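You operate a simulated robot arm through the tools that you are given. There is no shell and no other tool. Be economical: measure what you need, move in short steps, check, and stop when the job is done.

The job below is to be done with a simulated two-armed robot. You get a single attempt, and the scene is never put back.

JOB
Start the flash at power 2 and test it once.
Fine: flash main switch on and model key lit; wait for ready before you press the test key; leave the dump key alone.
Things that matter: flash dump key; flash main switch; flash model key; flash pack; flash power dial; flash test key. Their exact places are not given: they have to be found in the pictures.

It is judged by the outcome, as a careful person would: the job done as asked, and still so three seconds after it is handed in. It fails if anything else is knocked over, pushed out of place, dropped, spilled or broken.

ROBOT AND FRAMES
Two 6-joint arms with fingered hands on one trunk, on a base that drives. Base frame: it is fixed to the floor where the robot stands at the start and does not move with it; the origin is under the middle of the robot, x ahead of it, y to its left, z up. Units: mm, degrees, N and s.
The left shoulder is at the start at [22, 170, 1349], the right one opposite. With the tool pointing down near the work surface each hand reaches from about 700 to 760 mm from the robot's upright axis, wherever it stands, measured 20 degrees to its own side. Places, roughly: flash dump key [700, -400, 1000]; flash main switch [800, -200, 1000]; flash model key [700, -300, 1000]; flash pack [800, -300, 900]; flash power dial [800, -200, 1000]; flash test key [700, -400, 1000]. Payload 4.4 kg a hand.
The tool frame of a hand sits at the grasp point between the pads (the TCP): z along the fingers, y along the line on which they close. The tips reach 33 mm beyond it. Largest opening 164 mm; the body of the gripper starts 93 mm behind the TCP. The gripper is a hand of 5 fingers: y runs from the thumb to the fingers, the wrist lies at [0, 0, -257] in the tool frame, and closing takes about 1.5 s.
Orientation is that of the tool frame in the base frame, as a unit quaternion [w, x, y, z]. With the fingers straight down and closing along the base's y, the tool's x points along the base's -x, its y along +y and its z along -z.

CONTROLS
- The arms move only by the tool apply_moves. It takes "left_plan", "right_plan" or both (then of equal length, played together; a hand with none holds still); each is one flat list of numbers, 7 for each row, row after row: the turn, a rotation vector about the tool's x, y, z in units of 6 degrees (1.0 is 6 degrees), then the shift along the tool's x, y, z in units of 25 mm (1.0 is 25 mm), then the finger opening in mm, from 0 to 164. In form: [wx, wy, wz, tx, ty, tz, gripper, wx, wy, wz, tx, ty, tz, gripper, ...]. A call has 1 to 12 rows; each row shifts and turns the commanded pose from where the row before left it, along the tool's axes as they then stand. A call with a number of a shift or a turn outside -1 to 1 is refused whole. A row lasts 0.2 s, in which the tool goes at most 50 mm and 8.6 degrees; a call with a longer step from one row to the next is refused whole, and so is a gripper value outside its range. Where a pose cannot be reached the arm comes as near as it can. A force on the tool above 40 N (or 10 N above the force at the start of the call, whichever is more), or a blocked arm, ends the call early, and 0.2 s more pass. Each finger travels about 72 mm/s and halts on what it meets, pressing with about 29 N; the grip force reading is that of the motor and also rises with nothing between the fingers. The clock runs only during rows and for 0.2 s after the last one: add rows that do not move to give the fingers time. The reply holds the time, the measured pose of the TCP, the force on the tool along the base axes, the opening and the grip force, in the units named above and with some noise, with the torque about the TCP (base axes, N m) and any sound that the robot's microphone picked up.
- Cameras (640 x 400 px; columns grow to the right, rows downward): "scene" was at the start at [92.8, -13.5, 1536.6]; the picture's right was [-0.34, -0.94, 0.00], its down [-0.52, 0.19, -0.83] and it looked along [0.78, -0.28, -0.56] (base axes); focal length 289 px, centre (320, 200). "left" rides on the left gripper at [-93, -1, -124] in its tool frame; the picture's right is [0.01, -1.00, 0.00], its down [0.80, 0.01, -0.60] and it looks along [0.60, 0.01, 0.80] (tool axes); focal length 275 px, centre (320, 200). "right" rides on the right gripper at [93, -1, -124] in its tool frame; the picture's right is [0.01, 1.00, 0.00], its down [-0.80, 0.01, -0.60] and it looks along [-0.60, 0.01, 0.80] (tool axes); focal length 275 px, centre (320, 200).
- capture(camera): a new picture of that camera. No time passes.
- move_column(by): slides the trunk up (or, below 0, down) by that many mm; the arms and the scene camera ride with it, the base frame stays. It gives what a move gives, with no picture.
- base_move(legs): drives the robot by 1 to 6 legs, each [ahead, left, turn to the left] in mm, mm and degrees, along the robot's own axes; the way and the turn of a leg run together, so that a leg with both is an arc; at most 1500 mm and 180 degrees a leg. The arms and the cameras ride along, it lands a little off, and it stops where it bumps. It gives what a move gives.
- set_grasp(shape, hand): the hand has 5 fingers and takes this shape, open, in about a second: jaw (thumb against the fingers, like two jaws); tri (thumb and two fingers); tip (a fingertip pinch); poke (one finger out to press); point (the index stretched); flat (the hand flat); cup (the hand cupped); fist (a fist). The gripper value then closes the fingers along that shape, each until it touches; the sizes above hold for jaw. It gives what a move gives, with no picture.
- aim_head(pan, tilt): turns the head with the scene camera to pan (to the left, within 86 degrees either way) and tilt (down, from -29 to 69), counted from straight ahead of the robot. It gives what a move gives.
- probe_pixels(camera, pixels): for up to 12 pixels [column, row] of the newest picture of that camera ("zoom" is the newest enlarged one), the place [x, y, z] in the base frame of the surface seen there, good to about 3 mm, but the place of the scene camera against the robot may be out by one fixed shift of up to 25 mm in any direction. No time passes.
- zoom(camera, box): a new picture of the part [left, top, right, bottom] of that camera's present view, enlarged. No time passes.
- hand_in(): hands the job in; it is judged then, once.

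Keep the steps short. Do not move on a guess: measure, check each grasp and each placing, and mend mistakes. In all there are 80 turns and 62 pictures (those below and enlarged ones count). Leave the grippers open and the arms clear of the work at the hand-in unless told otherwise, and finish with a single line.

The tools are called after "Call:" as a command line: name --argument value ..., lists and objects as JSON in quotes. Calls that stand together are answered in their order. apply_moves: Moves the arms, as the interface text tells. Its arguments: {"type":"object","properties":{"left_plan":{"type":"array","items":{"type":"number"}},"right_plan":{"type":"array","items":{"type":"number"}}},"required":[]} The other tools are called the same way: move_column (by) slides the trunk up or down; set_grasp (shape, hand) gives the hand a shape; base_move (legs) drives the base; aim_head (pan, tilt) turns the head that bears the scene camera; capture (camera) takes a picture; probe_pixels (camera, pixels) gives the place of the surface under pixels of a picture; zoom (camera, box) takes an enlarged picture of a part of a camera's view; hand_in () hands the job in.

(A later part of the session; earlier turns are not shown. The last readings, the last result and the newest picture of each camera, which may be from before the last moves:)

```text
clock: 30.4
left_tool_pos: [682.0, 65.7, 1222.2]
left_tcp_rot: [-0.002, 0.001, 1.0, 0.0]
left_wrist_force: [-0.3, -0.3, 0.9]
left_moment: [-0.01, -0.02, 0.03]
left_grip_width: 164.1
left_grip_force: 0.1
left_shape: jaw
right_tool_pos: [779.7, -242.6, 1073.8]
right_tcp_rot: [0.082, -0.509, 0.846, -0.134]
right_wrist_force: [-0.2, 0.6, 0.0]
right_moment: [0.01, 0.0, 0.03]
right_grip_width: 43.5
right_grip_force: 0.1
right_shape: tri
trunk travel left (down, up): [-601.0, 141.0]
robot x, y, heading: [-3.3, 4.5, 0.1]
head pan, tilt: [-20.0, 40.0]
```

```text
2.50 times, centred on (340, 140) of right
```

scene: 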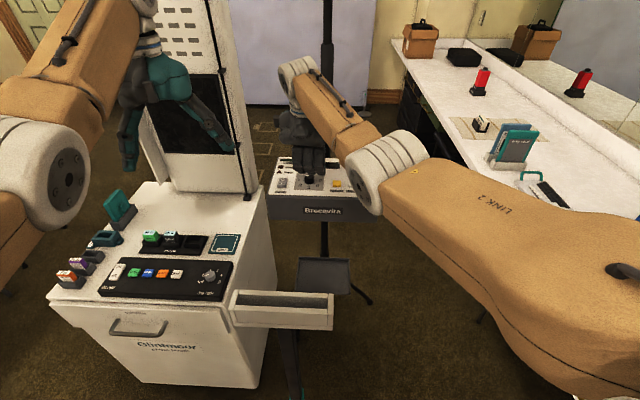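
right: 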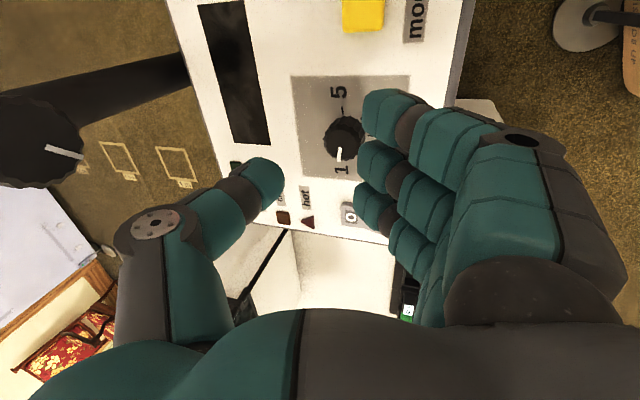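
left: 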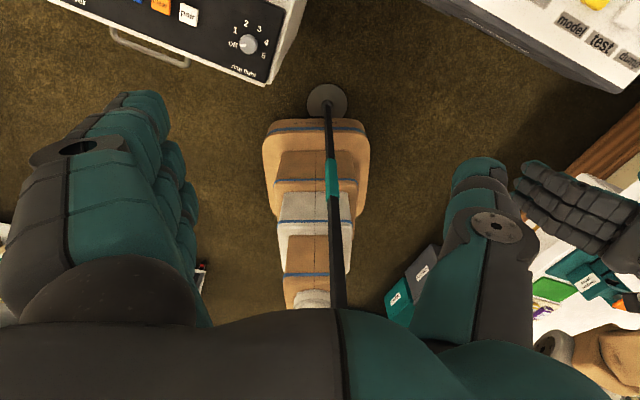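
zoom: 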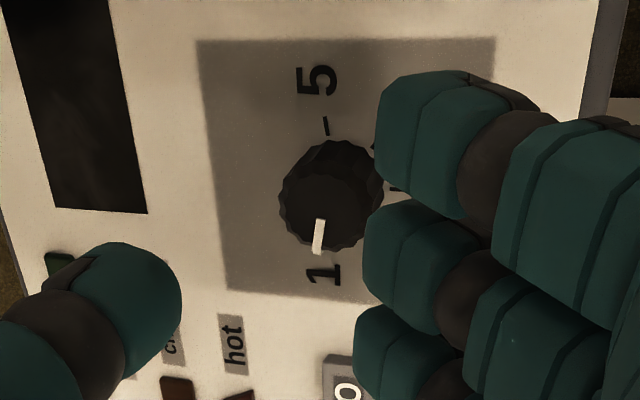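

Knob centre (785,-247) is confirmed and it lies on the pinch axis. I narrow to 40 and descend 54 mm.

Call:
apply_moves --right_plan '[0, 0, 0, 0, 0, 0, 40, 0, 0, 0, 0, 0.17, 0.52, 40, 0, 0, 0, 0, 0.17, 0.52, 40, 0, 0, 0, 0, 0.17, 0.52, 40, 0, 0, 0, 0, 0.12, 0.36, 40, 0, 0, 0, 0, 0, 0, 40]'

Call:
zoom --camera "right" --box '[240, 80, 440, 240]'

```text
clock: 31.8
left_tool_pos: [682.7, 65.8, 1222.1]
left_tcp_rot: [-0.001, -0.001, 1.0, 0.001]
left_wrist_force: [0.1, -0.4, 0.1]
left_moment: [-0.03, 0.03, 0.02]
left_grip_width: 163.9
left_grip_force: 0.0
left_shape: jaw
right_tool_pos: [781.2, -243.5, 1023.8]
right_tcp_rot: [0.082, -0.508, 0.847, -0.134]
right_wrist_force: [0.7, -0.3, 1.1]
right_moment: [0.02, 0.05, 0.01]
right_grip_width: 40.5
right_grip_force: 0.2
right_shape: tri
trunk travel left (down, up): [-601.0, 141.0]
robot x, y, heading: [-1.1, -2.0, 0.1]
head pan, tilt: [-20.0, 40.0]
```

```text
2.50 times, centred on (340, 160) of right
```

zoom: 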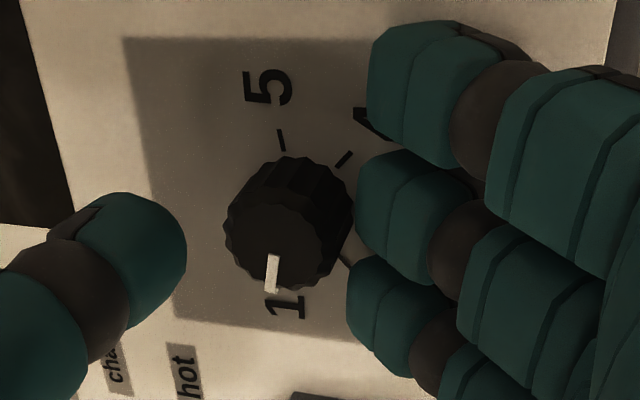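

The knob sits between thumb and the two middle fingers. I lower 6 mm more and close.

Call:
apply_moves --right_plan '[0, 0, 0, 0, 0.075, 0.228, 40, 0, 0, 0, 0, 0, 0, 40, 0, 0, 0, 0, 0, 0, 32, 0, 0, 0, 0, 0, 0, 26, 0, 0, 0, 0, 0, 0, 20, 0, 0, 0, 0, 0, 0, 16, 0, 0, 0, 0, 0, 0, 16]'

Call:
zoom --camera "right" --box '[240, 80, 440, 240]'

```text
clock: 33.4
left_tool_pos: [680.4, 65.8, 1223.4]
left_tcp_rot: [-0.001, 0.0, 1.0, -0.001]
left_wrist_force: [0.3, -0.1, 0.5]
left_moment: [0.0, -0.02, -0.02]
left_grip_width: 164.1
left_grip_force: 0.0
left_shape: jaw
right_tool_pos: [778.7, -242.6, 1019.0]
right_tcp_rot: [0.083, -0.509, 0.846, -0.134]
right_wrist_force: [-5.1, 4.1, 9.3]
right_moment: [0.02, 0.06, 0.02]
right_grip_width: 20.1
right_grip_force: 29.3
right_shape: tri
trunk travel left (down, up): [-601.0, 141.0]
robot x, y, heading: [1.7, -1.3, -0.2]
head pan, tilt: [-20.0, 40.0]
```

```text
2.50 times, centred on (340, 160) of right
```

zoom: 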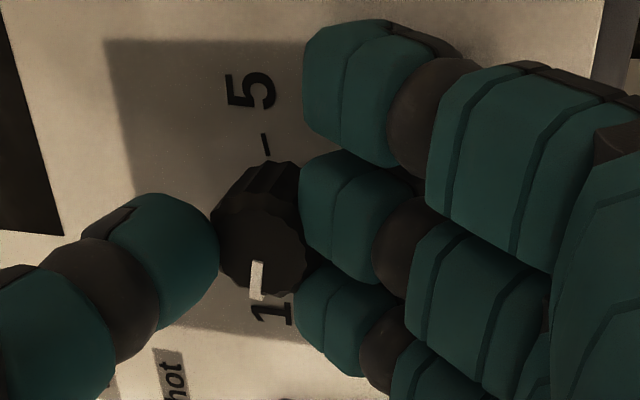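

Good grip (20 mm, 29 N, balanced). I turn the hand 45° counter-clockwise about the knob's vertical axis.

Call:
apply_moves --right_plan '[-0.002, -0.291, -0.89, 0.029, 0, 0, 16, -0.002, -0.291, -0.89, 0.029, 0, 0, 16, -0.002, -0.291, -0.89, 0.029, 0, 0, 16, -0.002, -0.291, -0.89, 0.029, 0, 0, 16, -0.002, -0.291, -0.89, 0.029, 0, 0, 16, -0.002, -0.291, -0.89, 0.029, 0, 0, 16, -0.002, -0.291, -0.89, 0.029, 0, 0, 16, -0.002, -0.291, -0.89, 0.029, 0, 0, 16, 0, 0, 0, 0, 0, 0, 16]'

Call:
zoom --camera "right" --box '[240, 80, 440, 240]'

```text
clock: 35.4
left_tool_pos: [681.0, 66.2, 1222.1]
left_tcp_rot: [0.0, 0.0, 1.0, 0.0]
left_wrist_force: [-0.5, -0.7, -0.3]
left_moment: [-0.02, 0.01, 0.02]
left_grip_width: 164.0
left_grip_force: 0.0
left_shape: jaw
right_tool_pos: [776.3, -245.0, 1019.0]
right_tcp_rot: [0.11, -0.681, 0.715, -0.113]
right_wrist_force: [-5.8, -0.5, 10.1]
right_moment: [-0.05, 0.09, -0.01]
right_grip_width: 20.0
right_grip_force: 28.9
right_shape: tri
right hand out of reach, approached as far as the arm can: row 6, 7, 8
trunk travel left (down, up): [-601.0, 141.0]
robot x, y, heading: [0.6, -2.1, 0.2]
head pan, tilt: [-20.0, 40.0]
```

```text
2.50 times, centred on (340, 160) of right
```

zoom: 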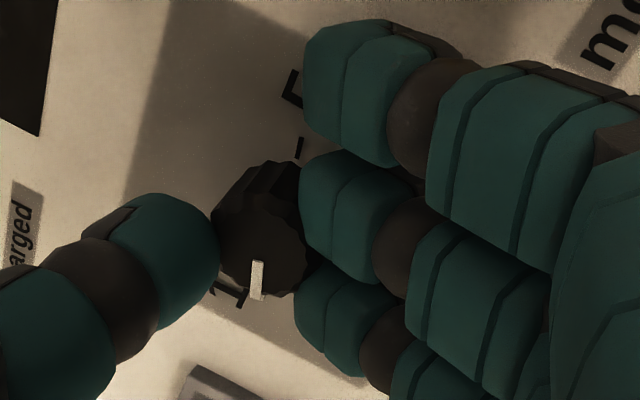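

The knob followed, but the wrist reached its limit after ~25–28°. I release, lift and look at the pointer.

Call:
apply_moves --right_plan '[0, 0, 0, 0, 0, 0, 28, 0, 0, 0, 0, 0, 0, 40, 0, 0, 0, 0, 0, 0, 40, 0, 0, 0, 0, -0.186, -0.57, 40, 0, 0, 0, 0, -0.186, -0.57, 40, 0, 0, 0, 0, -0.186, -0.57, 40, 0, 0, 0, 0, 0, 0, 40]'

Call:
zoom --camera "right" --box '[240, 60, 440, 220]'

```text
clock: 37.0
left_tool_pos: [681.9, 65.3, 1223.0]
left_tcp_rot: [-0.002, 0.0, 1.0, 0.001]
left_wrist_force: [-0.5, 0.1, 0.1]
left_moment: [0.02, 0.02, 0.0]
left_grip_width: 164.0
left_grip_force: 0.1
left_shape: jaw
right_tool_pos: [780.1, -247.9, 1061.5]
right_tcp_rot: [0.109, -0.681, 0.715, -0.114]
right_wrist_force: [0.2, -0.2, -0.5]
right_moment: [0.04, -0.01, 0.02]
right_grip_width: 39.7
right_grip_force: 0.1
right_shape: tri
trunk travel left (down, up): [-601.0, 141.0]
robot x, y, heading: [-1.7, -4.0, -0.0]
head pan, tilt: [-20.0, 40.0]
```

```text
2.50 times, centred on (340, 140) of right
```

zoom: 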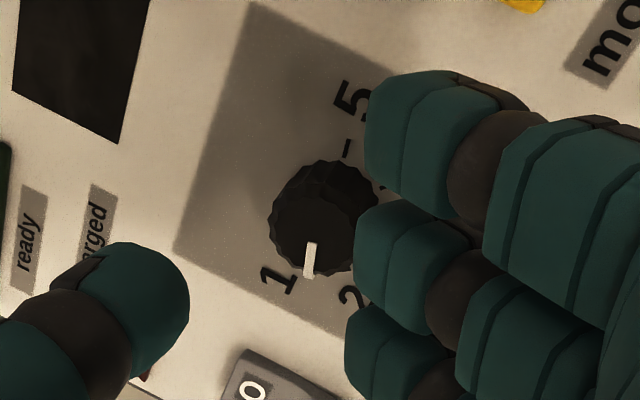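

The pointer is now between 1 and 2, ~25° turned. I return the hand to the starting angle, regrip, then turn the remaining ~20°.

Call:
apply_moves --right_plan '[0.002, 0.258, 0.79, 0, 0, 0, 40, 0.002, 0.258, 0.79, 0, 0, 0, 40, 0.002, 0.258, 0.79, 0, 0, 0, 40, 0.002, 0.258, 0.79, 0, 0, 0, 40, 0.002, 0.258, 0.79, 0, 0, 0, 40, 0, 0, 0, -0.125, 0.132, -0.04, 40, 0, 0, 0, 0, 0.17, 0.52, 40, 0, 0, 0, 0, 0.17, 0.52, 40, 0, 0, 0, 0, 0, 0, 40]'

Call:
zoom --camera "right" --box '[240, 80, 440, 240]'

```text
clock: 39.0
left_tool_pos: [679.3, 65.4, 1222.9]
left_tcp_rot: [-0.001, 0.0, 1.0, 0.001]
left_wrist_force: [0.9, -0.7, -0.4]
left_moment: [0.01, 0.03, -0.02]
left_grip_width: 164.1
left_grip_force: 0.1
left_shape: jaw
right_tool_pos: [777.8, -244.3, 1034.4]
right_tcp_rot: [0.082, -0.511, 0.845, -0.134]
right_wrist_force: [-0.5, -0.7, -0.5]
right_moment: [-0.01, 0.03, 0.0]
right_grip_width: 39.5
right_grip_force: 0.1
right_shape: tri
trunk travel left (down, up): [-601.0, 141.0]
robot x, y, heading: [0.6, -2.0, -0.1]
head pan, tilt: [-20.0, 40.0]
```

```text
2.50 times, centred on (340, 160) of right
```

zoom: 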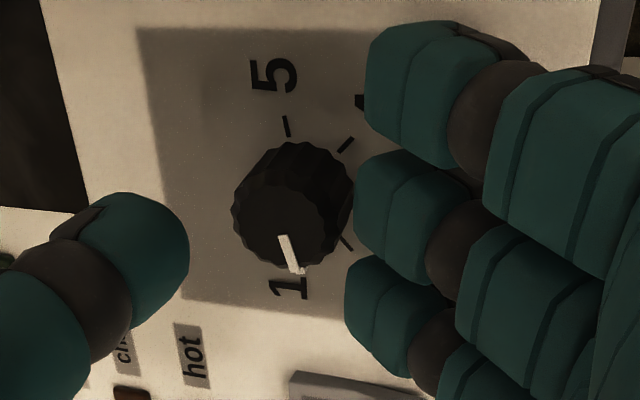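

Call:
apply_moves --right_plan '[0, 0, 0, 0, 0.1, 0.304, 40, 0, 0, 0, 0, 0.1, 0.304, 40, 0, 0, 0, 0, 0, 0, 32, 0, 0, 0, 0, 0, 0, 26, 0, 0, 0, 0, 0, 0, 20, 0, 0, 0, 0, 0, 0, 16, 0, 0, 0, 0, 0, 0, 16]'

Call:
apply_moves --right_plan '[-0.002, -0.258, -0.79, 0.026, 0, 0, 16, -0.002, -0.258, -0.79, 0.026, 0, 0, 16, -0.002, -0.258, -0.79, 0.026, 0, 0, 16, -0.002, -0.258, -0.79, 0.026, 0, 0, 16, 0, 0, 0, 0, 0, 0, 16]'

Call:
zoom --camera "right" --box '[240, 80, 440, 240]'

```text
clock: 40.6
left_tool_pos: [681.1, 65.9, 1223.5]
left_tcp_rot: [-0.001, 0.001, 1.0, 0.001]
left_wrist_force: [0.6, -0.5, 0.1]
left_moment: [0.01, 0.01, -0.03]
left_grip_width: 163.8
left_grip_force: 0.0
left_shape: jaw
right_tool_pos: [777.7, -243.0, 1018.6]
right_tcp_rot: [0.084, -0.512, 0.845, -0.133]
right_wrist_force: [-3.0, 2.8, 7.1]
right_moment: [0.04, -0.03, 0.01]
right_grip_width: 19.3
right_grip_force: 28.9
right_shape: tri
trunk travel left (down, up): [-601.0, 141.0]
robot x, y, heading: [0.5, -2.0, -0.0]
head pan, tilt: [-20.0, 40.0]
```

```text
clock: 41.8
left_tool_pos: [682.9, 65.4, 1223.0]
left_tcp_rot: [-0.001, 0.0, 1.0, 0.0]
left_wrist_force: [-0.3, -0.2, -0.1]
left_moment: [-0.03, 0.0, 0.01]
left_grip_width: 163.6
left_grip_force: 0.0
left_shape: jaw
right_tool_pos: [775.1, -245.4, 1019.6]
right_tcp_rot: [0.105, -0.65, 0.743, -0.118]
right_wrist_force: [1.2, 2.4, 6.8]
right_moment: [0.08, -0.17, 0.02]
right_grip_width: 19.1
right_grip_force: 29.2
right_shape: tri
trunk travel left (down, up): [-601.0, 141.0]
robot x, y, heading: [0.3, -0.1, 0.4]
head pan, tilt: [-20.0, 40.0]
```

```text
2.50 times, centred on (340, 160) of right
```

zoom: 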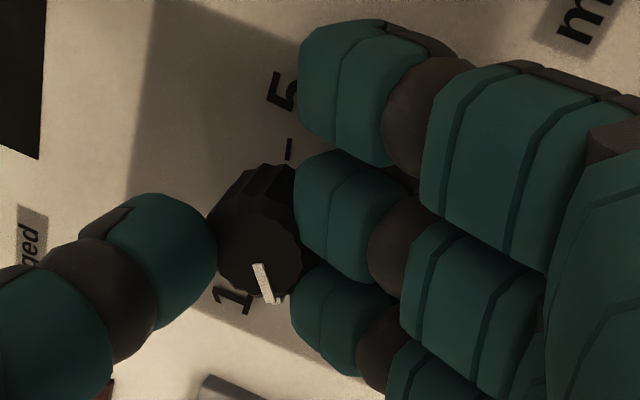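

I release, lift and read the pointer.

Call:
apply_moves --right_plan '[0, 0, 0, 0, 0, 0, 28, 0, 0, 0, 0, 0, 0, 40, 0, 0, 0, 0, 0, 0, 40, 0, 0, 0, 0, -0.2, -0.61, 44, 0, 0, 0, 0, -0.2, -0.61, 44, 0, 0, 0, 0, -0.2, -0.61, 44, 0, 0, 0, 0, -0.2, -0.61, 44, 0, 0, 0, 0, 0, 0, 44]'

Call:
zoom --camera "right" --box '[280, 60, 400, 160]'

Call:
zoom --camera "scene" --box '[270, 150, 350, 210]'

```text
clock: 43.6
left_tool_pos: [683.5, 65.4, 1223.1]
left_tcp_rot: [-0.001, 0.001, 1.0, 0.001]
left_wrist_force: [-0.3, -0.6, -0.3]
left_moment: [0.0, -0.02, 0.02]
left_grip_width: 164.0
left_grip_force: 0.1
left_shape: jaw
right_tool_pos: [775.1, -248.6, 1082.1]
right_tcp_rot: [0.104, -0.65, 0.744, -0.118]
right_wrist_force: [-0.1, -0.7, 0.3]
right_moment: [0.02, 0.02, 0.05]
right_grip_width: 43.5
right_grip_force: 0.1
right_shape: tri
trunk travel left (down, up): [-601.0, 141.0]
robot x, y, heading: [2.0, -0.1, 0.1]
head pan, tilt: [-20.0, 40.0]
```

```text
4.00 times, centred on (340, 110) of right
```

zoom: 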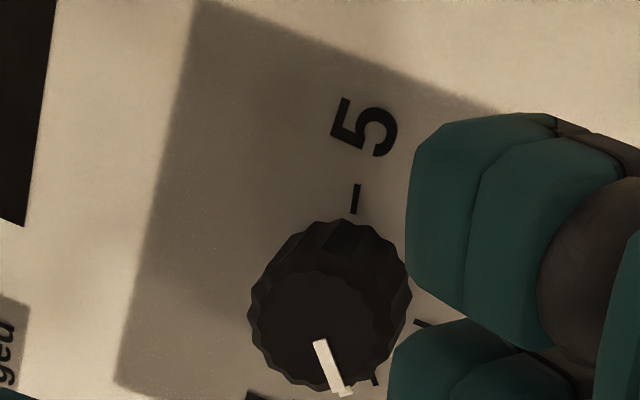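

```text
6.67 times, centred on (310, 180) of scene
```

zoom: 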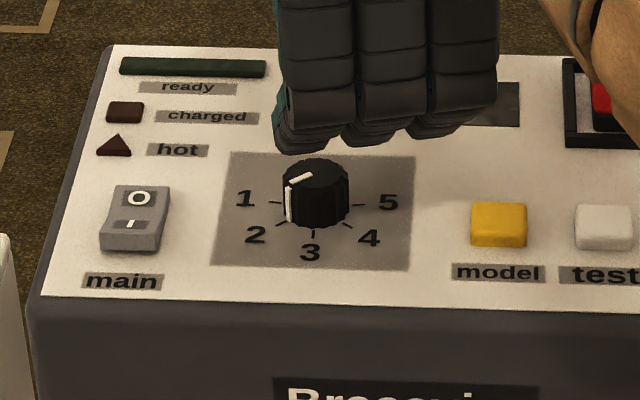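

The pointer looks near 2 but my two views disagree (32° to 47°). I move the hand back and up for a clear view.

Call:
apply_moves --right_plan '[0, 0, 0, 0, 0.5, -0.6, 44, 0, 0, 0, 0, 0.5, -0.6, 44, 0, 0, 0, 0, 0, 0, 44]'

Call:
zoom --camera "scene" --box '[294, 170, 326, 190]'

Call:
zoom --camera "right" --box '[260, 40, 380, 130]'

```text
clock: 44.4
left_tool_pos: [682.9, 64.5, 1223.3]
left_tcp_rot: [-0.002, 0.0, 1.0, 0.001]
left_wrist_force: [0.2, -1.2, 0.2]
left_moment: [-0.05, 0.01, 0.0]
left_grip_width: 163.9
left_grip_force: 0.1
left_shape: jaw
right_tool_pos: [743.4, -243.8, 1101.4]
right_tcp_rot: [0.104, -0.649, 0.744, -0.119]
right_wrist_force: [0.8, -0.1, -0.2]
right_moment: [0.0, -0.02, 0.01]
right_grip_width: 43.4
right_grip_force: 0.1
right_shape: tri
trunk travel left (down, up): [-601.0, 141.0]
robot x, y, heading: [1.6, -1.2, 0.0]
head pan, tilt: [-20.0, 40.0]
```

```text
16.00 times, centred on (310, 180) of scene
```

zoom: 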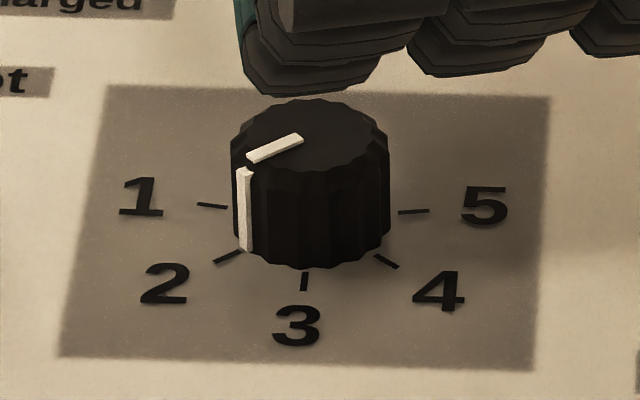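

```text
4.44 times, centred on (320, 85) of right
```

zoom: 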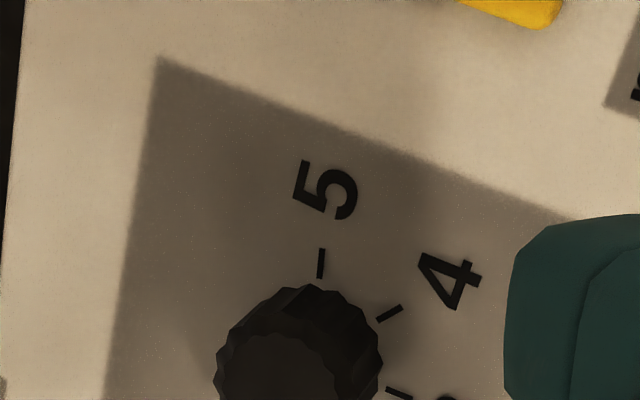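

Call:
zoom --camera "right" --box '[240, 80, 380, 170]'

```text
4.44 times, centred on (310, 125) of right
```

zoom: 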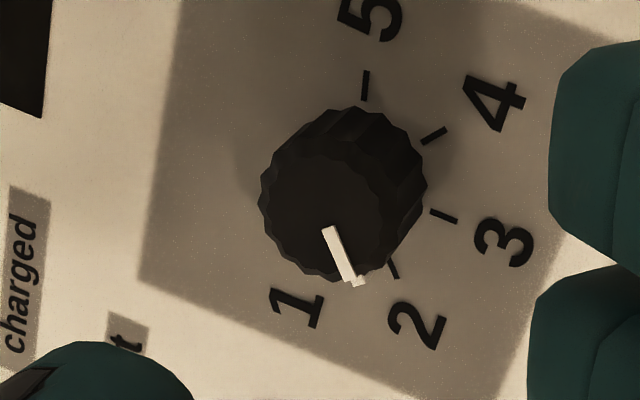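

The pointer is parallel with tick 2: the dial is at 2. Now I set the poke shape and turn the hand back to its natural angle to see the poking finger.

Call:
set_grasp --hand "right" --shape "poke"

Call:
apply_moves --right_plan '[0, 0, 1, 0, 0, 0, 164, 0, 0, 1, 0, 0, 0, 164, 0, 0, 1, 0, 0, 0, 164, 0, 0, 1, 0, 0, 0, 164, 0, 0, 1, 0, 0, 0, 164, 0, 0, 1, 0, 0, 0, 164, 0, 0, 1, 0, 0, 0, 164, 0, 0, 1, 0, 0, 0, 164, 0, 0, 1, 0, 0, 0, 164, 0, 0, 1, 0, 0, 0, 164, 0, 0, 1, 0, 0, 0, 164, 0, 0, 1, 0, 0, 0, 164]'

Call:
capture --camera "right"

Call:
zoom --camera "scene" --box '[240, 80, 400, 220]'

```text
clock: 45.3
left_tool_pos: [682.7, 65.6, 1222.0]
left_tcp_rot: [-0.002, 0.0, 1.0, 0.0]
left_wrist_force: [-0.1, -0.7, 0.2]
left_moment: [0.03, -0.02, 0.01]
left_grip_width: 163.6
left_grip_force: 0.1
left_shape: jaw
right_tool_pos: [744.1, -244.1, 1102.9]
right_tcp_rot: [0.104, -0.65, 0.744, -0.118]
right_wrist_force: [-0.4, 0.1, 0.3]
right_moment: [-0.02, 0.03, 0.0]
right_grip_width: 0.0
right_grip_force: 0.0
right_shape: poke
trunk travel left (down, up): [-601.0, 141.0]
robot x, y, heading: [1.7, -1.2, -0.1]
head pan, tilt: [-20.0, 40.0]
```

```text
clock: 47.9
left_tool_pos: [682.9, 65.6, 1222.2]
left_tcp_rot: [-0.002, 0.0, 1.0, 0.001]
left_wrist_force: [0.7, -0.4, 0.3]
left_moment: [0.0, -0.01, -0.02]
left_grip_width: 163.9
left_grip_force: 0.0
left_shape: jaw
right_tool_pos: [745.4, -241.4, 1103.1]
right_tcp_rot: [0.153, -0.088, 0.984, -0.033]
right_wrist_force: [0.7, -0.3, -0.7]
right_moment: [0.02, 0.04, -0.02]
right_grip_width: 0.3
right_grip_force: 0.1
right_shape: poke
trunk travel left (down, up): [-601.0, 141.0]
robot x, y, heading: [-2.7, -0.9, 0.0]
head pan, tilt: [-20.0, 40.0]
```

```text
20 pictures are left
```

right: 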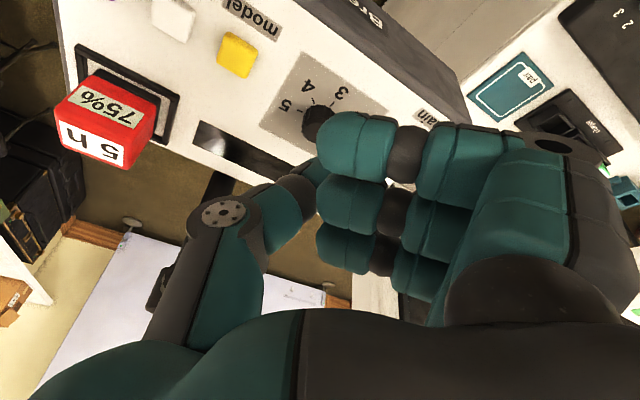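

```text
2.86 times, centred on (320, 150) of scene
```

zoom: 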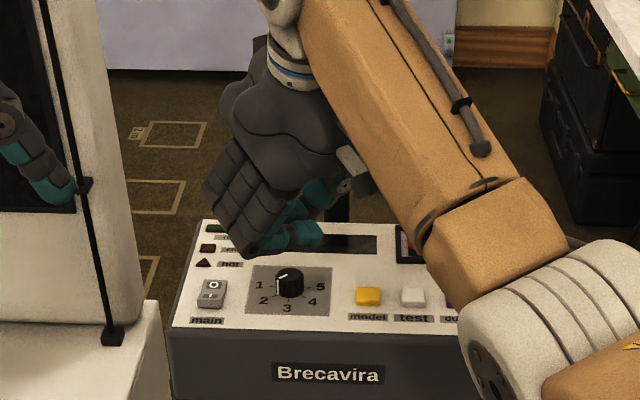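

I probe the hand to find which finger is extended.

Call:
probe_pixels --camera "right" --pixels '[[330, 150], [325, 200], [322, 245], [370, 140], [300, 190], [290, 215], [280, 210], [318, 170], [320, 125], [345, 270], [315, 215], [315, 180]]'

Call:
probe_pixels --camera "zoom" --pixels '[[320, 235], [300, 238], [275, 245], [250, 250], [235, 235], [320, 190], [265, 245], [310, 215], [290, 215], [215, 195]]'

```text
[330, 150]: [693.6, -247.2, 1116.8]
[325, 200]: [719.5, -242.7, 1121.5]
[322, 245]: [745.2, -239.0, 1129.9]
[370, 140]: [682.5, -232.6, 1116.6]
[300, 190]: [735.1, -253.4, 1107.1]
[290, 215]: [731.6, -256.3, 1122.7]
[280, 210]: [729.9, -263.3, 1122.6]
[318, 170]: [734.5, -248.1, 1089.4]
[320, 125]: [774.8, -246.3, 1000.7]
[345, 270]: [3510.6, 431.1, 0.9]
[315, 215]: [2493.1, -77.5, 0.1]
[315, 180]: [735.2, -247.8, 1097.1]
```

```text
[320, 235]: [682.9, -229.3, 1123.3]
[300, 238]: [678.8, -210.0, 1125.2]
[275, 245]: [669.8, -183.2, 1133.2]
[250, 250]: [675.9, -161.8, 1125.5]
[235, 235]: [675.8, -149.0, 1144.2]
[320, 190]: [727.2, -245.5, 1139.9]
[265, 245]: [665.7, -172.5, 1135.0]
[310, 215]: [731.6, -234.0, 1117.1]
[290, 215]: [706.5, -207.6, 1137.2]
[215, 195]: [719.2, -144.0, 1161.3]
```

The extended finger is hidden from both cameras. I turn the hand back (finger backs toward the robot) so the scene camera sees it.

Call:
apply_moves --right_plan '[0, 0, -1, 0, 0, 0, 0, 0, 0, -1, 0, 0, 0, 0, 0, 0, -1, 0, 0, 0, 0, 0, 0, -1, 0, 0, 0, 0, 0, 0, -1, 0, 0, 0, 0, 0, 0, -1, 0, 0, 0, 0, 0, 0, -1, 0, 0, 0, 0, 0, 0, -1, 0, 0, 0, 0, 0, 0, -1, 0, 0, 0, 0, 0, 0, -1, 0, 0, 0, 0, 0, 0, -1, 0, 0, 0, 0]'

Call:
zoom --camera "scene" --box '[260, 120, 360, 210]'

```text
clock: 50.3
left_tool_pos: [682.3, 66.7, 1222.6]
left_tcp_rot: [-0.001, -0.001, 1.0, 0.001]
left_wrist_force: [-0.1, 0.5, 0.0]
left_moment: [0.01, 0.01, -0.01]
left_grip_width: 163.9
left_grip_force: 0.1
left_shape: jaw
right_tool_pos: [744.5, -241.8, 1103.1]
right_tcp_rot: [0.11, -0.61, 0.776, -0.112]
right_wrist_force: [-0.1, 0.1, 0.7]
right_moment: [0.03, 0.04, 0.0]
right_grip_width: 0.0
right_grip_force: 0.1
right_shape: poke
trunk travel left (down, up): [-601.0, 141.0]
robot x, y, heading: [-0.4, 2.5, -0.1]
head pan, tilt: [-20.0, 40.0]
```

```text
4.44 times, centred on (310, 165) of scene
```

zoom: 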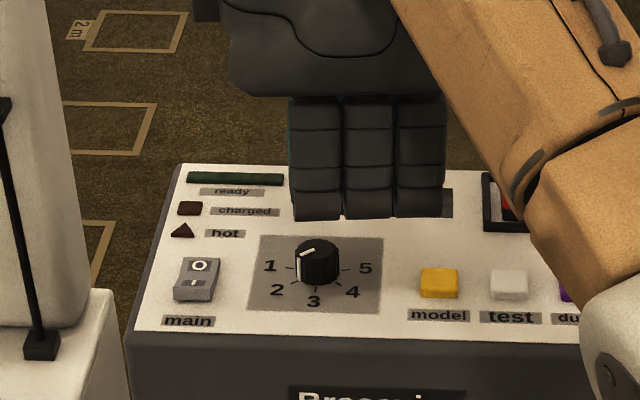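

Call:
probe_pixels --camera "zoom" --pixels '[[318, 212], [370, 210], [420, 208], [318, 180], [318, 130], [370, 150], [420, 150], [290, 140], [318, 240]]'

Call:
capture --camera "right"

```text
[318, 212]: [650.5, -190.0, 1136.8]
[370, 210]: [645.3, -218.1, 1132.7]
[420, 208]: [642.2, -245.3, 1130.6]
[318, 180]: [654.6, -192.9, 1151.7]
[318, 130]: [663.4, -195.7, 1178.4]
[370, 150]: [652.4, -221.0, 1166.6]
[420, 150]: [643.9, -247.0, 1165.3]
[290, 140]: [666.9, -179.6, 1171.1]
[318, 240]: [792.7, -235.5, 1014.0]
```

```text
17 pictures are left
```

right: 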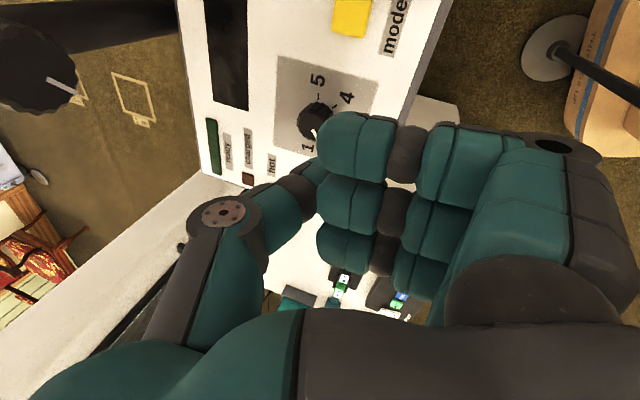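

All four fingers look curled in "poke". I try "point" (index stretched).

Call:
set_grasp --hand "right" --shape "point"

Call:
capture --camera "right"

Call:
zoom --camera "scene" --box '[260, 120, 360, 210]'

```text
clock: 51.2
left_tool_pos: [683.2, 65.7, 1223.6]
left_tcp_rot: [-0.002, 0.0, 1.0, 0.001]
left_wrist_force: [0.1, -0.2, -0.5]
left_moment: [0.01, 0.01, 0.05]
left_grip_width: 164.0
left_grip_force: 0.0
left_shape: jaw
right_tool_pos: [744.3, -241.5, 1104.3]
right_tcp_rot: [0.11, -0.61, 0.777, -0.112]
right_wrist_force: [0.1, 0.1, -0.3]
right_moment: [0.02, 0.02, -0.01]
right_grip_width: 156.4
right_grip_force: 0.1
right_shape: point
trunk travel left (down, up): [-601.0, 141.0]
robot x, y, heading: [-0.5, -1.7, -0.3]
head pan, tilt: [-20.0, 40.0]
```

```text
16 pictures are left
```

right: 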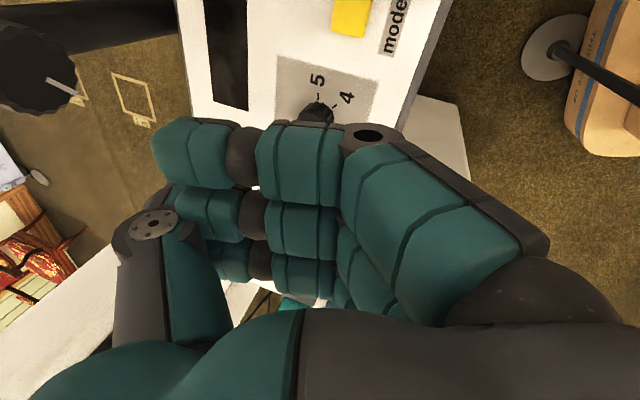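

```text
4.44 times, centred on (310, 165) of scene
```

zoom: 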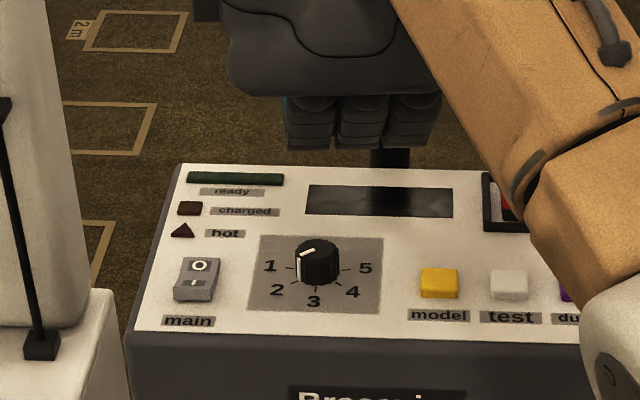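

"point" shows no usable finger either. I'll use the finger nearest the wrist camera (tool x≈+46): with the hand in natural yaw and more tilt it is the lowest part. I set "tri", nearly closed, turn back and tilt to ~40°.

Call:
set_grasp --hand "right" --shape "tri"

Call:
apply_moves --right_plan '[0, 0, 1, 0, 0, -0.4, 20, 0, 0, 1, 0, 0, -0.4, 20, 0, 0, 1, 0, 0, 0, 20, 0, 0, 1, 0, 0, 0, 20, 0, 0, 1, 0, 0, 0, 20, 0, 0, 1, 0, 0, 0, 20, 0, 0, 1, 0, 0, 0, 20, 0, 0, 1, 0, 0, 0, 20, 0, 0, 1, 0, 0, 0, 20, 0, 0, 1, 0, 0, 0, 20, 0, 0, 1, 0, 0, 0, 20, 0, 0, 1, 0, 0, 0, 20]'

Call:
apply_moves --right_plan '[0, 0, 0.5, 0, 0, 0, 20, 0, -0.9, 0, 0, 0, 0, 20, 0, -0.9, 0, 0, 0, 0, 20, 0, -0.9, 0, 0, 0, 0, 20, 0, -0.9, 0, 0, 0, 0, 20, 0, 0, 0, 0, 0, 0, 20]'

Call:
capture --camera "right"

```text
clock: 52.1
left_tool_pos: [682.7, 65.6, 1222.4]
left_tcp_rot: [-0.001, 0.0, 1.0, 0.001]
left_wrist_force: [0.2, -0.7, 0.3]
left_moment: [0.0, -0.01, -0.03]
left_grip_width: 163.9
left_grip_force: 0.1
left_shape: jaw
right_tool_pos: [743.7, -242.8, 1102.7]
right_tcp_rot: [0.111, -0.61, 0.777, -0.112]
right_wrist_force: [0.0, -0.4, 0.2]
right_moment: [0.0, 0.01, 0.01]
right_grip_width: 163.9
right_grip_force: 0.0
right_shape: tri
trunk travel left (down, up): [-601.0, 141.0]
robot x, y, heading: [1.4, 1.6, -0.1]
head pan, tilt: [-20.0, 40.0]
```

```text
clock: 54.7
left_tool_pos: [683.1, 64.3, 1223.0]
left_tcp_rot: [-0.002, 0.0, 1.0, 0.0]
left_wrist_force: [1.2, -0.3, 0.7]
left_moment: [0.01, -0.02, -0.02]
left_grip_width: 163.7
left_grip_force: 0.0
left_shape: jaw
right_tool_pos: [738.2, -240.5, 1122.1]
right_tcp_rot: [0.155, -0.036, 0.987, -0.025]
right_wrist_force: [0.5, -0.1, 0.0]
right_moment: [-0.03, 0.03, 0.02]
right_grip_width: 20.6
right_grip_force: 0.0
right_shape: tri
trunk travel left (down, up): [-601.0, 141.0]
robot x, y, heading: [-2.8, 0.3, -0.3]
head pan, tilt: [-20.0, 40.0]
```

```text
clock: 56.1
left_tool_pos: [682.5, 64.7, 1223.2]
left_tcp_rot: [-0.001, 0.0, 1.0, 0.002]
left_wrist_force: [-0.4, 0.4, -0.1]
left_moment: [-0.01, 0.0, -0.03]
left_grip_width: 163.8
left_grip_force: 0.1
left_shape: jaw
right_tool_pos: [738.3, -239.8, 1121.4]
right_tcp_rot: [0.337, -0.015, 0.941, -0.018]
right_wrist_force: [-0.8, 0.0, 0.2]
right_moment: [-0.01, 0.01, 0.01]
right_grip_width: 21.0
right_grip_force: 0.1
right_shape: tri
trunk travel left (down, up): [-601.0, 141.0]
robot x, y, heading: [-2.9, -2.7, -0.0]
head pan, tilt: [-20.0, 40.0]
```

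```text
14 pictures are left
```

right: 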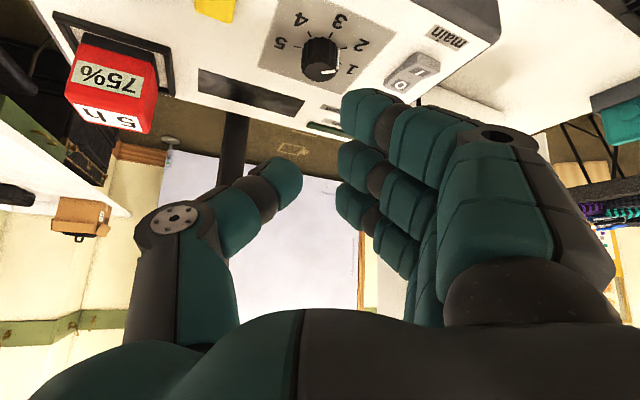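

Call:
probe_pixels --camera "right" --pixels '[[345, 100], [345, 115], [365, 92], [360, 110], [375, 95], [340, 160], [295, 172], [418, 70], [404, 82], [320, 45]]'

```text
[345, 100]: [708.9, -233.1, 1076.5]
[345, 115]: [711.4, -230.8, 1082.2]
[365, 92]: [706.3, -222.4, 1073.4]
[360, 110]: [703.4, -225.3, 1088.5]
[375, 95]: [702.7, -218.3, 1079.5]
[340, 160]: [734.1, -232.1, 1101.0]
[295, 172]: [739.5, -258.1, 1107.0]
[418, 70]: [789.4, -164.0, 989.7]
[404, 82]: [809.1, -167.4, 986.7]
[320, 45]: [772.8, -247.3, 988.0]
```

Finger-1 tip contact is about (-23,+14,-48) from the TCP. The rocker's "I" end is at (781,-158,992). I move so the tip is ~22 mm above it.

Call:
apply_moves --right_plan '[0, 0, 0, -0.207, 0.7, 0.79, 20, 0, 0, 0, -0.207, 0.7, 0.79, 20, 0, 0, 0, -0.207, 0.7, 0.79, 20, 0, 0, 0, -0.207, 0.7, 0.79, 20, 0, 0, 0, 0, 0, 0, 20]'

Call:
zoom --camera "scene" --box '[260, 150, 340, 200]'

```text
clock: 57.3
left_tool_pos: [682.5, 64.4, 1223.3]
left_tcp_rot: [-0.001, 0.0, 1.0, 0.0]
left_wrist_force: [0.0, 0.1, -0.5]
left_moment: [0.0, -0.01, 0.0]
left_grip_width: 164.2
left_grip_force: 0.1
left_shape: jaw
right_tool_pos: [804.6, -174.2, 1071.0]
right_tcp_rot: [0.338, -0.015, 0.941, -0.019]
right_wrist_force: [-0.3, 0.0, -0.7]
right_moment: [0.02, -0.02, 0.01]
right_grip_width: 20.6
right_grip_force: 0.0
right_shape: tri
trunk travel left (down, up): [-601.0, 141.0]
robot x, y, heading: [0.7, 3.6, 0.1]
head pan, tilt: [-20.0, 40.0]
```

```text
8.00 times, centred on (300, 175) of scene
```

zoom: 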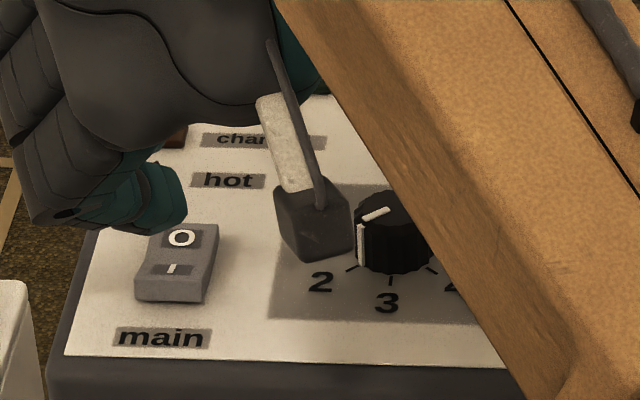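

Call:
probe_pixels --camera "zoom" --pixels '[[165, 222], [180, 205], [150, 222], [165, 205], [171, 268], [168, 285]]'

```text
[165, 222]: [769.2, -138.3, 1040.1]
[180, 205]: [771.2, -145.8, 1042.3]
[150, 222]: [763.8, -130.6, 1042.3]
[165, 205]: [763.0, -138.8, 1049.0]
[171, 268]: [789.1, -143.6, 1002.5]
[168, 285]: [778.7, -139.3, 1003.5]
```

Tip needs +8 x, -3 y and ~34 mm down to contact, then a press of up to ~9 mm more in small steps.

Call:
apply_moves --right_plan '[0, 0, 0, 0.207, -0.022, 0.419, 20, 0, 0, 0, 0.207, -0.022, 0.419, 20, 0, 0, 0, 0.207, -0.022, 0.419, 20, 0, 0, 0, 0.076, 0.005, 0.0925, 20, 0, 0, 0, 0.076, 0.005, 0.0925, 20]'

```text
clock: 58.5
left_tool_pos: [678.8, 66.1, 1225.4]
left_tcp_rot: [0.0, 0.0, 1.0, 0.0]
left_wrist_force: [-0.7, -1.0, -0.2]
left_moment: [-0.02, -0.01, -0.02]
left_grip_width: 164.0
left_grip_force: 0.0
left_shape: jaw
right_tool_pos: [812.0, -171.8, 1045.5]
right_tcp_rot: [0.349, -0.017, 0.937, -0.019]
right_wrist_force: [2.1, 2.2, 38.8]
right_moment: [0.75, 0.51, -0.06]
right_grip_width: 21.0
right_grip_force: 0.1
right_shape: tri
trunk travel left (down, up): [-601.0, 141.0]
robot x, y, heading: [-1.9, -0.3, -0.0]
head pan, tilt: [-20.0, 40.0]
```

Contact was at about (796,-155), the rocker's middle. I lift 15 mm, shift back 17 mm and check.

Call:
apply_moves --right_plan '[0, 0, 0, -0.19, -0.013, -0.231, 20, 0, 0, 0, -0.19, -0.013, -0.231, 20, 0, 0, 0, 0.525, -0.1, -0.43, 20, 0, 0, 0, 0, 0, 0, 20]'

Call:
zoom --camera "scene" --box '[260, 150, 340, 200]'

```text
clock: 59.5
left_tool_pos: [681.3, 64.8, 1222.6]
left_tcp_rot: [0.0, 0.0, 1.0, 0.0]
left_wrist_force: [0.2, -0.1, 0.6]
left_moment: [-0.02, -0.02, 0.01]
left_grip_width: 164.0
left_grip_force: 0.1
left_shape: jaw
right_tool_pos: [791.3, -179.0, 1043.2]
right_tcp_rot: [0.335, -0.016, 0.942, -0.019]
right_wrist_force: [-4.8, 1.9, 3.4]
right_moment: [0.14, 0.27, 0.04]
right_grip_width: 20.7
right_grip_force: 0.1
right_shape: tri
trunk travel left (down, up): [-601.0, 141.0]
robot x, y, heading: [1.0, 1.4, 0.1]
head pan, tilt: [-20.0, 40.0]
```

```text
8.00 times, centred on (300, 175) of scene
```

zoom: 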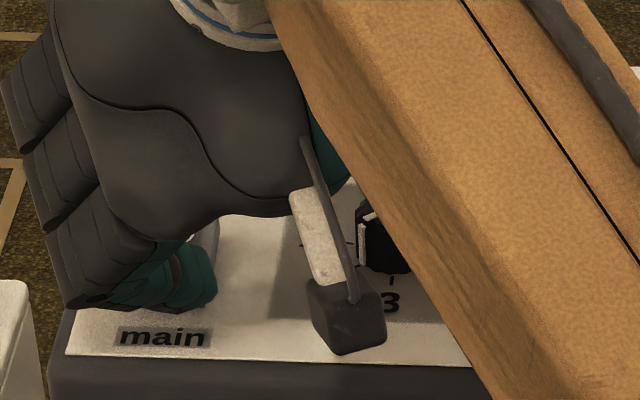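

Light contact at the I end now. I press down in small steps.

Call:
apply_moves --right_plan '[0, 0, 0, 0.076, 0.005, 0.0925, 20, 0, 0, 0, 0.076, 0.005, 0.0925, 20, 0, 0, 0, 0.076, 0.005, 0.0925, 20, 0, 0, 0, 0.076, 0.005, 0.0925, 20]'

```text
clock: 60.5
left_tool_pos: [677.2, 67.2, 1226.2]
left_tcp_rot: [0.001, 0.001, 1.0, 0.0]
left_wrist_force: [-0.9, 0.5, 0.0]
left_moment: [-0.02, -0.03, -0.04]
left_grip_width: 163.9
left_grip_force: 0.0
left_shape: jaw
right_tool_pos: [790.9, -176.4, 1041.5]
right_tcp_rot: [0.344, -0.016, 0.939, -0.018]
right_wrist_force: [-15.9, 5.1, 29.9]
right_moment: [0.66, 1.35, 0.22]
right_grip_width: 21.1
right_grip_force: 0.1
right_shape: tri
trunk travel left (down, up): [-601.0, 141.0]
robot x, y, heading: [0.7, 0.6, -0.3]
head pan, tilt: [-20.0, 40.0]
```

Call:
apply_moves --right_plan '[0, 0, 0, -0.25, -0.02, -0.31, 20, 0, 0, 0, -0.25, -0.02, -0.31, 20, 0, 0, 0, -0.3, -0.02, -0.4, 20, 0, 0, 0, -0.3, -0.02, -0.4, 20, 0, 0, 0, 0, 0, -0.6, 20, 0, 0, 0, 0, 0, 0, 20]'

Call:
zoom --camera "right" --box '[260, 0, 480, 140]'

```text
clock: 61.9
left_tool_pos: [682.4, 64.8, 1223.0]
left_tcp_rot: [-0.002, 0.0, 1.0, 0.002]
left_wrist_force: [0.0, 0.1, 1.2]
left_moment: [0.01, 0.03, -0.03]
left_grip_width: 164.1
left_grip_force: 0.0
left_shape: jaw
right_tool_pos: [782.4, -177.4, 1090.5]
right_tcp_rot: [0.337, -0.015, 0.941, -0.02]
right_wrist_force: [0.0, 0.3, 0.5]
right_moment: [-0.02, -0.04, -0.01]
right_grip_width: 20.5
right_grip_force: 0.1
right_shape: tri
trunk travel left (down, up): [-601.0, 141.0]
robot x, y, heading: [0.8, 5.4, -0.1]
head pan, tilt: [-20.0, 40.0]
```

```text
2.86 times, centred on (370, 70) of right
```

zoom: 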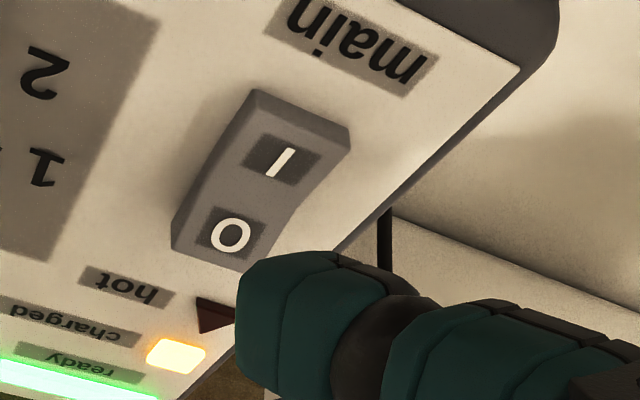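

Main is on: charged and ready lamps lit. Next the model key at (737,-318): I move the tip ~28 mm above it.

Call:
apply_moves --right_plan '[0, 0, 0, 0.245, -0.88, 0.034, 20, 0, 0, 0, 0.245, -0.88, 0.034, 20, 0, 0, 0, 0.245, -0.88, 0.034, 20, 0, 0, 0, 0.245, -0.88, 0.034, 20, 0, 0, 0, 0.245, -0.88, 0.034, 20, 0, 0, 0, 0.245, -0.88, 0.034, 20, 0, 0, 0, 0.245, -0.88, 0.034, 20, 0, 0, 0, 0, 0, 0, 20]'

Call:
capture --camera "right"

```text
clock: 63.7
left_tool_pos: [682.4, 66.1, 1223.0]
left_tcp_rot: [-0.001, 0.0, 1.0, 0.0]
left_wrist_force: [0.1, 0.0, -0.3]
left_moment: [-0.01, -0.03, 0.01]
left_grip_width: 164.0
left_grip_force: 0.2
left_shape: jaw
right_tool_pos: [758.8, -332.6, 1065.1]
right_tcp_rot: [0.339, -0.015, 0.94, -0.02]
right_wrist_force: [-0.6, 0.3, -0.1]
right_moment: [-0.04, 0.01, 0.02]
right_grip_width: 20.4
right_grip_force: 0.1
right_shape: tri
trunk travel left (down, up): [-601.0, 141.0]
robot x, y, heading: [4.1, -0.1, 0.1]
head pan, tilt: [-20.0, 40.0]
```

```text
10 pictures are left
```

right: 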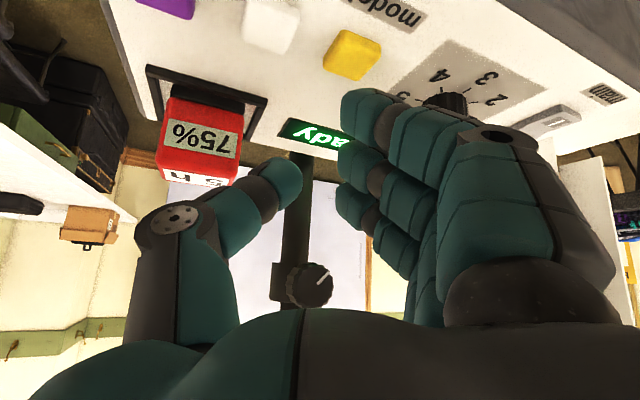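

Call:
probe_pixels --camera "right" --pixels '[[350, 48], [352, 62], [270, 25], [272, 40], [345, 100], [365, 92], [295, 172], [235, 160], [165, 8]]'

```text
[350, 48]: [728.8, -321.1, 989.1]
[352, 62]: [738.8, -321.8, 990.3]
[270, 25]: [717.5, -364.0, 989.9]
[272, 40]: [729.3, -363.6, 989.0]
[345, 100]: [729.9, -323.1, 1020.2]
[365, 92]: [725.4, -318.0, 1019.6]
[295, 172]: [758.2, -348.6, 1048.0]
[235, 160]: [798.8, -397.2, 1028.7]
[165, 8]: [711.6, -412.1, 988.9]
```

Model key centre (737,-321,990). I descend to it and press in 2 mm steps.

Call:
apply_moves --right_plan '[0, 0, 0, 0.235, -0.025, 0.223, 20, 0, 0, 0, 0.235, -0.025, 0.223, 20, 0, 0, 0, 0.235, -0.025, 0.223, 20, 0, 0, 0, 0.051, 0.0035, 0.062, 20, 0, 0, 0, 0.051, 0.0035, 0.062, 20, 0, 0, 0, 0.051, 0.0035, 0.062, 20, 0, 0, 0, 0.051, 0.0035, 0.062, 20]'

```text
clock: 65.3
left_tool_pos: [680.0, 65.3, 1224.6]
left_tcp_rot: [0.0, 0.0, 1.0, -0.001]
left_wrist_force: [-0.8, -0.3, 0.1]
left_moment: [0.01, 0.03, -0.01]
left_grip_width: 164.2
left_grip_force: 0.0
left_shape: jaw
right_tool_pos: [755.4, -335.6, 1040.4]
right_tcp_rot: [0.343, -0.017, 0.939, -0.019]
right_wrist_force: [2.4, 0.6, 24.3]
right_moment: [0.53, 0.25, -0.04]
right_grip_width: 20.6
right_grip_force: 0.1
right_shape: tri
trunk travel left (down, up): [-601.0, 141.0]
robot x, y, heading: [-2.8, -2.2, -0.1]
head pan, tilt: [-20.0, 40.0]
heard: click
```

A click was heard. I lift 25 mm and check the model key's lamp.

Call:
apply_moves --right_plan '[0, 0, 0, -0.21, -0.015, -0.257, 20, 0, 0, 0, -0.21, -0.015, -0.257, 20, 0, 0, 0, -0.21, -0.015, -0.257, 20, 0, 0, 0, -0.21, -0.015, -0.257, 20, 0, 0, 0, 0, 0, 0, 20]'

Call:
capture --camera "right"

```text
clock: 66.5
left_tool_pos: [683.5, 65.7, 1222.3]
left_tcp_rot: [-0.002, 0.0, 1.0, 0.0]
left_wrist_force: [1.2, 0.0, -0.2]
left_moment: [-0.04, 0.03, -0.03]
left_grip_width: 163.9
left_grip_force: 0.1
left_shape: jaw
right_tool_pos: [752.9, -335.7, 1065.5]
right_tcp_rot: [0.338, -0.015, 0.941, -0.019]
right_wrist_force: [-0.3, 0.1, 0.7]
right_moment: [0.01, 0.03, -0.01]
right_grip_width: 20.4
right_grip_force: 0.0
right_shape: tri
trunk travel left (down, up): [-601.0, 141.0]
robot x, y, heading: [0.0, -2.6, 0.1]
head pan, tilt: [-20.0, 40.0]
```

```text
9 pictures are left
```

right: 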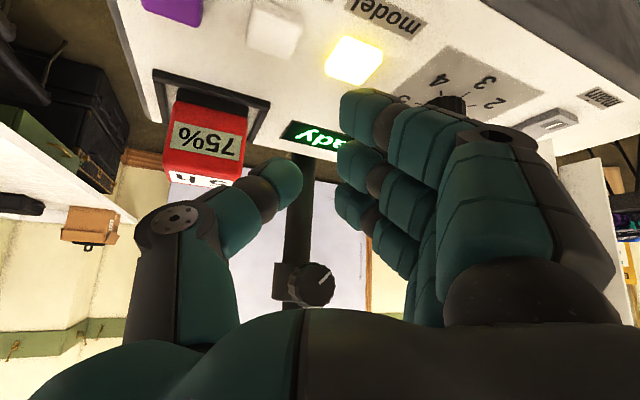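

Model key is lit and the display says ready. Before going to test I check clearance between thumb/fingers and the battery.

Call:
probe_pixels --camera "right" --pixels '[[268, 102], [158, 74], [180, 105], [244, 115], [240, 160], [175, 160], [275, 20], [275, 38], [350, 52], [290, 165], [300, 180], [275, 190]]'

```text
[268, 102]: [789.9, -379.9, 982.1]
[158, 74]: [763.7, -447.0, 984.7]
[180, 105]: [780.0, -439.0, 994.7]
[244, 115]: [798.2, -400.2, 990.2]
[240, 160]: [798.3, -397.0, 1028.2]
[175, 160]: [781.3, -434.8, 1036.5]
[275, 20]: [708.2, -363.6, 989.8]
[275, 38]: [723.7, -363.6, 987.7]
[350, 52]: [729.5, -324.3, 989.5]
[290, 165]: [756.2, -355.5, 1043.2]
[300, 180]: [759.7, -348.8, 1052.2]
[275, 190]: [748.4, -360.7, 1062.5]
```

Clear by ~40 mm. Test key centre ≈ (717,-363). I move above it and confirm the pose.

Call:
apply_moves --right_plan '[0, 0, 0, 0.314, -0.894, -0.206, 20, 0, 0, 0, 0.314, -0.894, -0.206, 20, 0, 0, 0, 0, 0, 0, 20]'

Call:
zoom --camera "scene" --box '[270, 150, 390, 220]'

```text
clock: 67.3
left_tool_pos: [682.4, 66.0, 1222.7]
left_tcp_rot: [-0.002, 0.0, 1.0, 0.001]
left_wrist_force: [0.4, 0.3, -0.2]
left_moment: [-0.02, 0.0, -0.02]
left_grip_width: 164.0
left_grip_force: 0.1
left_shape: jaw
right_tool_pos: [734.9, -380.4, 1066.6]
right_tcp_rot: [0.339, -0.016, 0.941, -0.018]
right_wrist_force: [0.5, 0.2, 0.3]
right_moment: [0.0, 0.0, -0.01]
right_grip_width: 20.6
right_grip_force: 0.0
right_shape: tri
trunk travel left (down, up): [-601.0, 141.0]
robot x, y, heading: [-2.0, -1.9, -0.1]
head pan, tilt: [-20.0, 40.0]
```

```text
5.33 times, centred on (330, 185) of scene
```

zoom: 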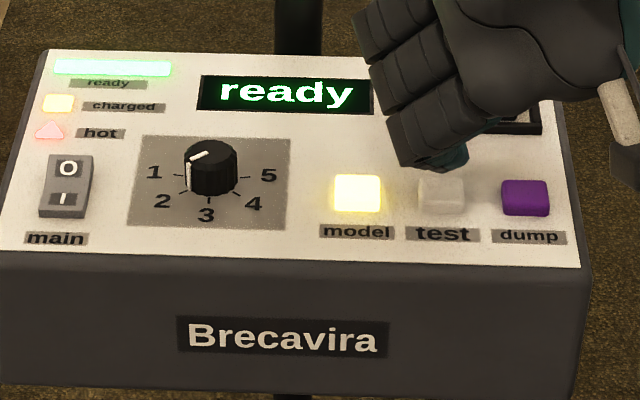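

Main on, dial at 2, model lit, ready lit, tip above test. I press test once.

Call:
apply_moves --right_plan '[0, 0, 0, 0.203, 0.014, 0.247, 20, 0, 0, 0, 0.203, 0.014, 0.247, 20, 0, 0, 0, 0.203, 0.014, 0.247, 20, 0, 0, 0, 0.051, 0.0035, 0.062, 20, 0, 0, 0, 0.051, 0.0035, 0.062, 20, 0, 0, 0, 0.051, 0.0035, 0.062, 20, 0, 0, 0, 0.051, 0.0035, 0.062, 20]'

```text
clock: 68.9
left_tool_pos: [679.8, 66.7, 1223.4]
left_tcp_rot: [0.0, -0.001, 1.0, 0.0]
left_wrist_force: [-0.9, 0.6, -0.3]
left_moment: [0.0, 0.02, 0.04]
left_grip_width: 163.8
left_grip_force: 0.0
left_shape: jaw
right_tool_pos: [735.9, -380.8, 1039.2]
right_tcp_rot: [0.343, -0.016, 0.939, -0.019]
right_wrist_force: [-1.4, 1.3, 24.0]
right_moment: [0.45, 0.42, -0.04]
right_grip_width: 20.6
right_grip_force: 0.0
right_shape: tri
trunk travel left (down, up): [-601.0, 141.0]
robot x, y, heading: [2.2, 1.8, 0.1]
head pan, tilt: [-20.0, 40.0]
heard: click
```

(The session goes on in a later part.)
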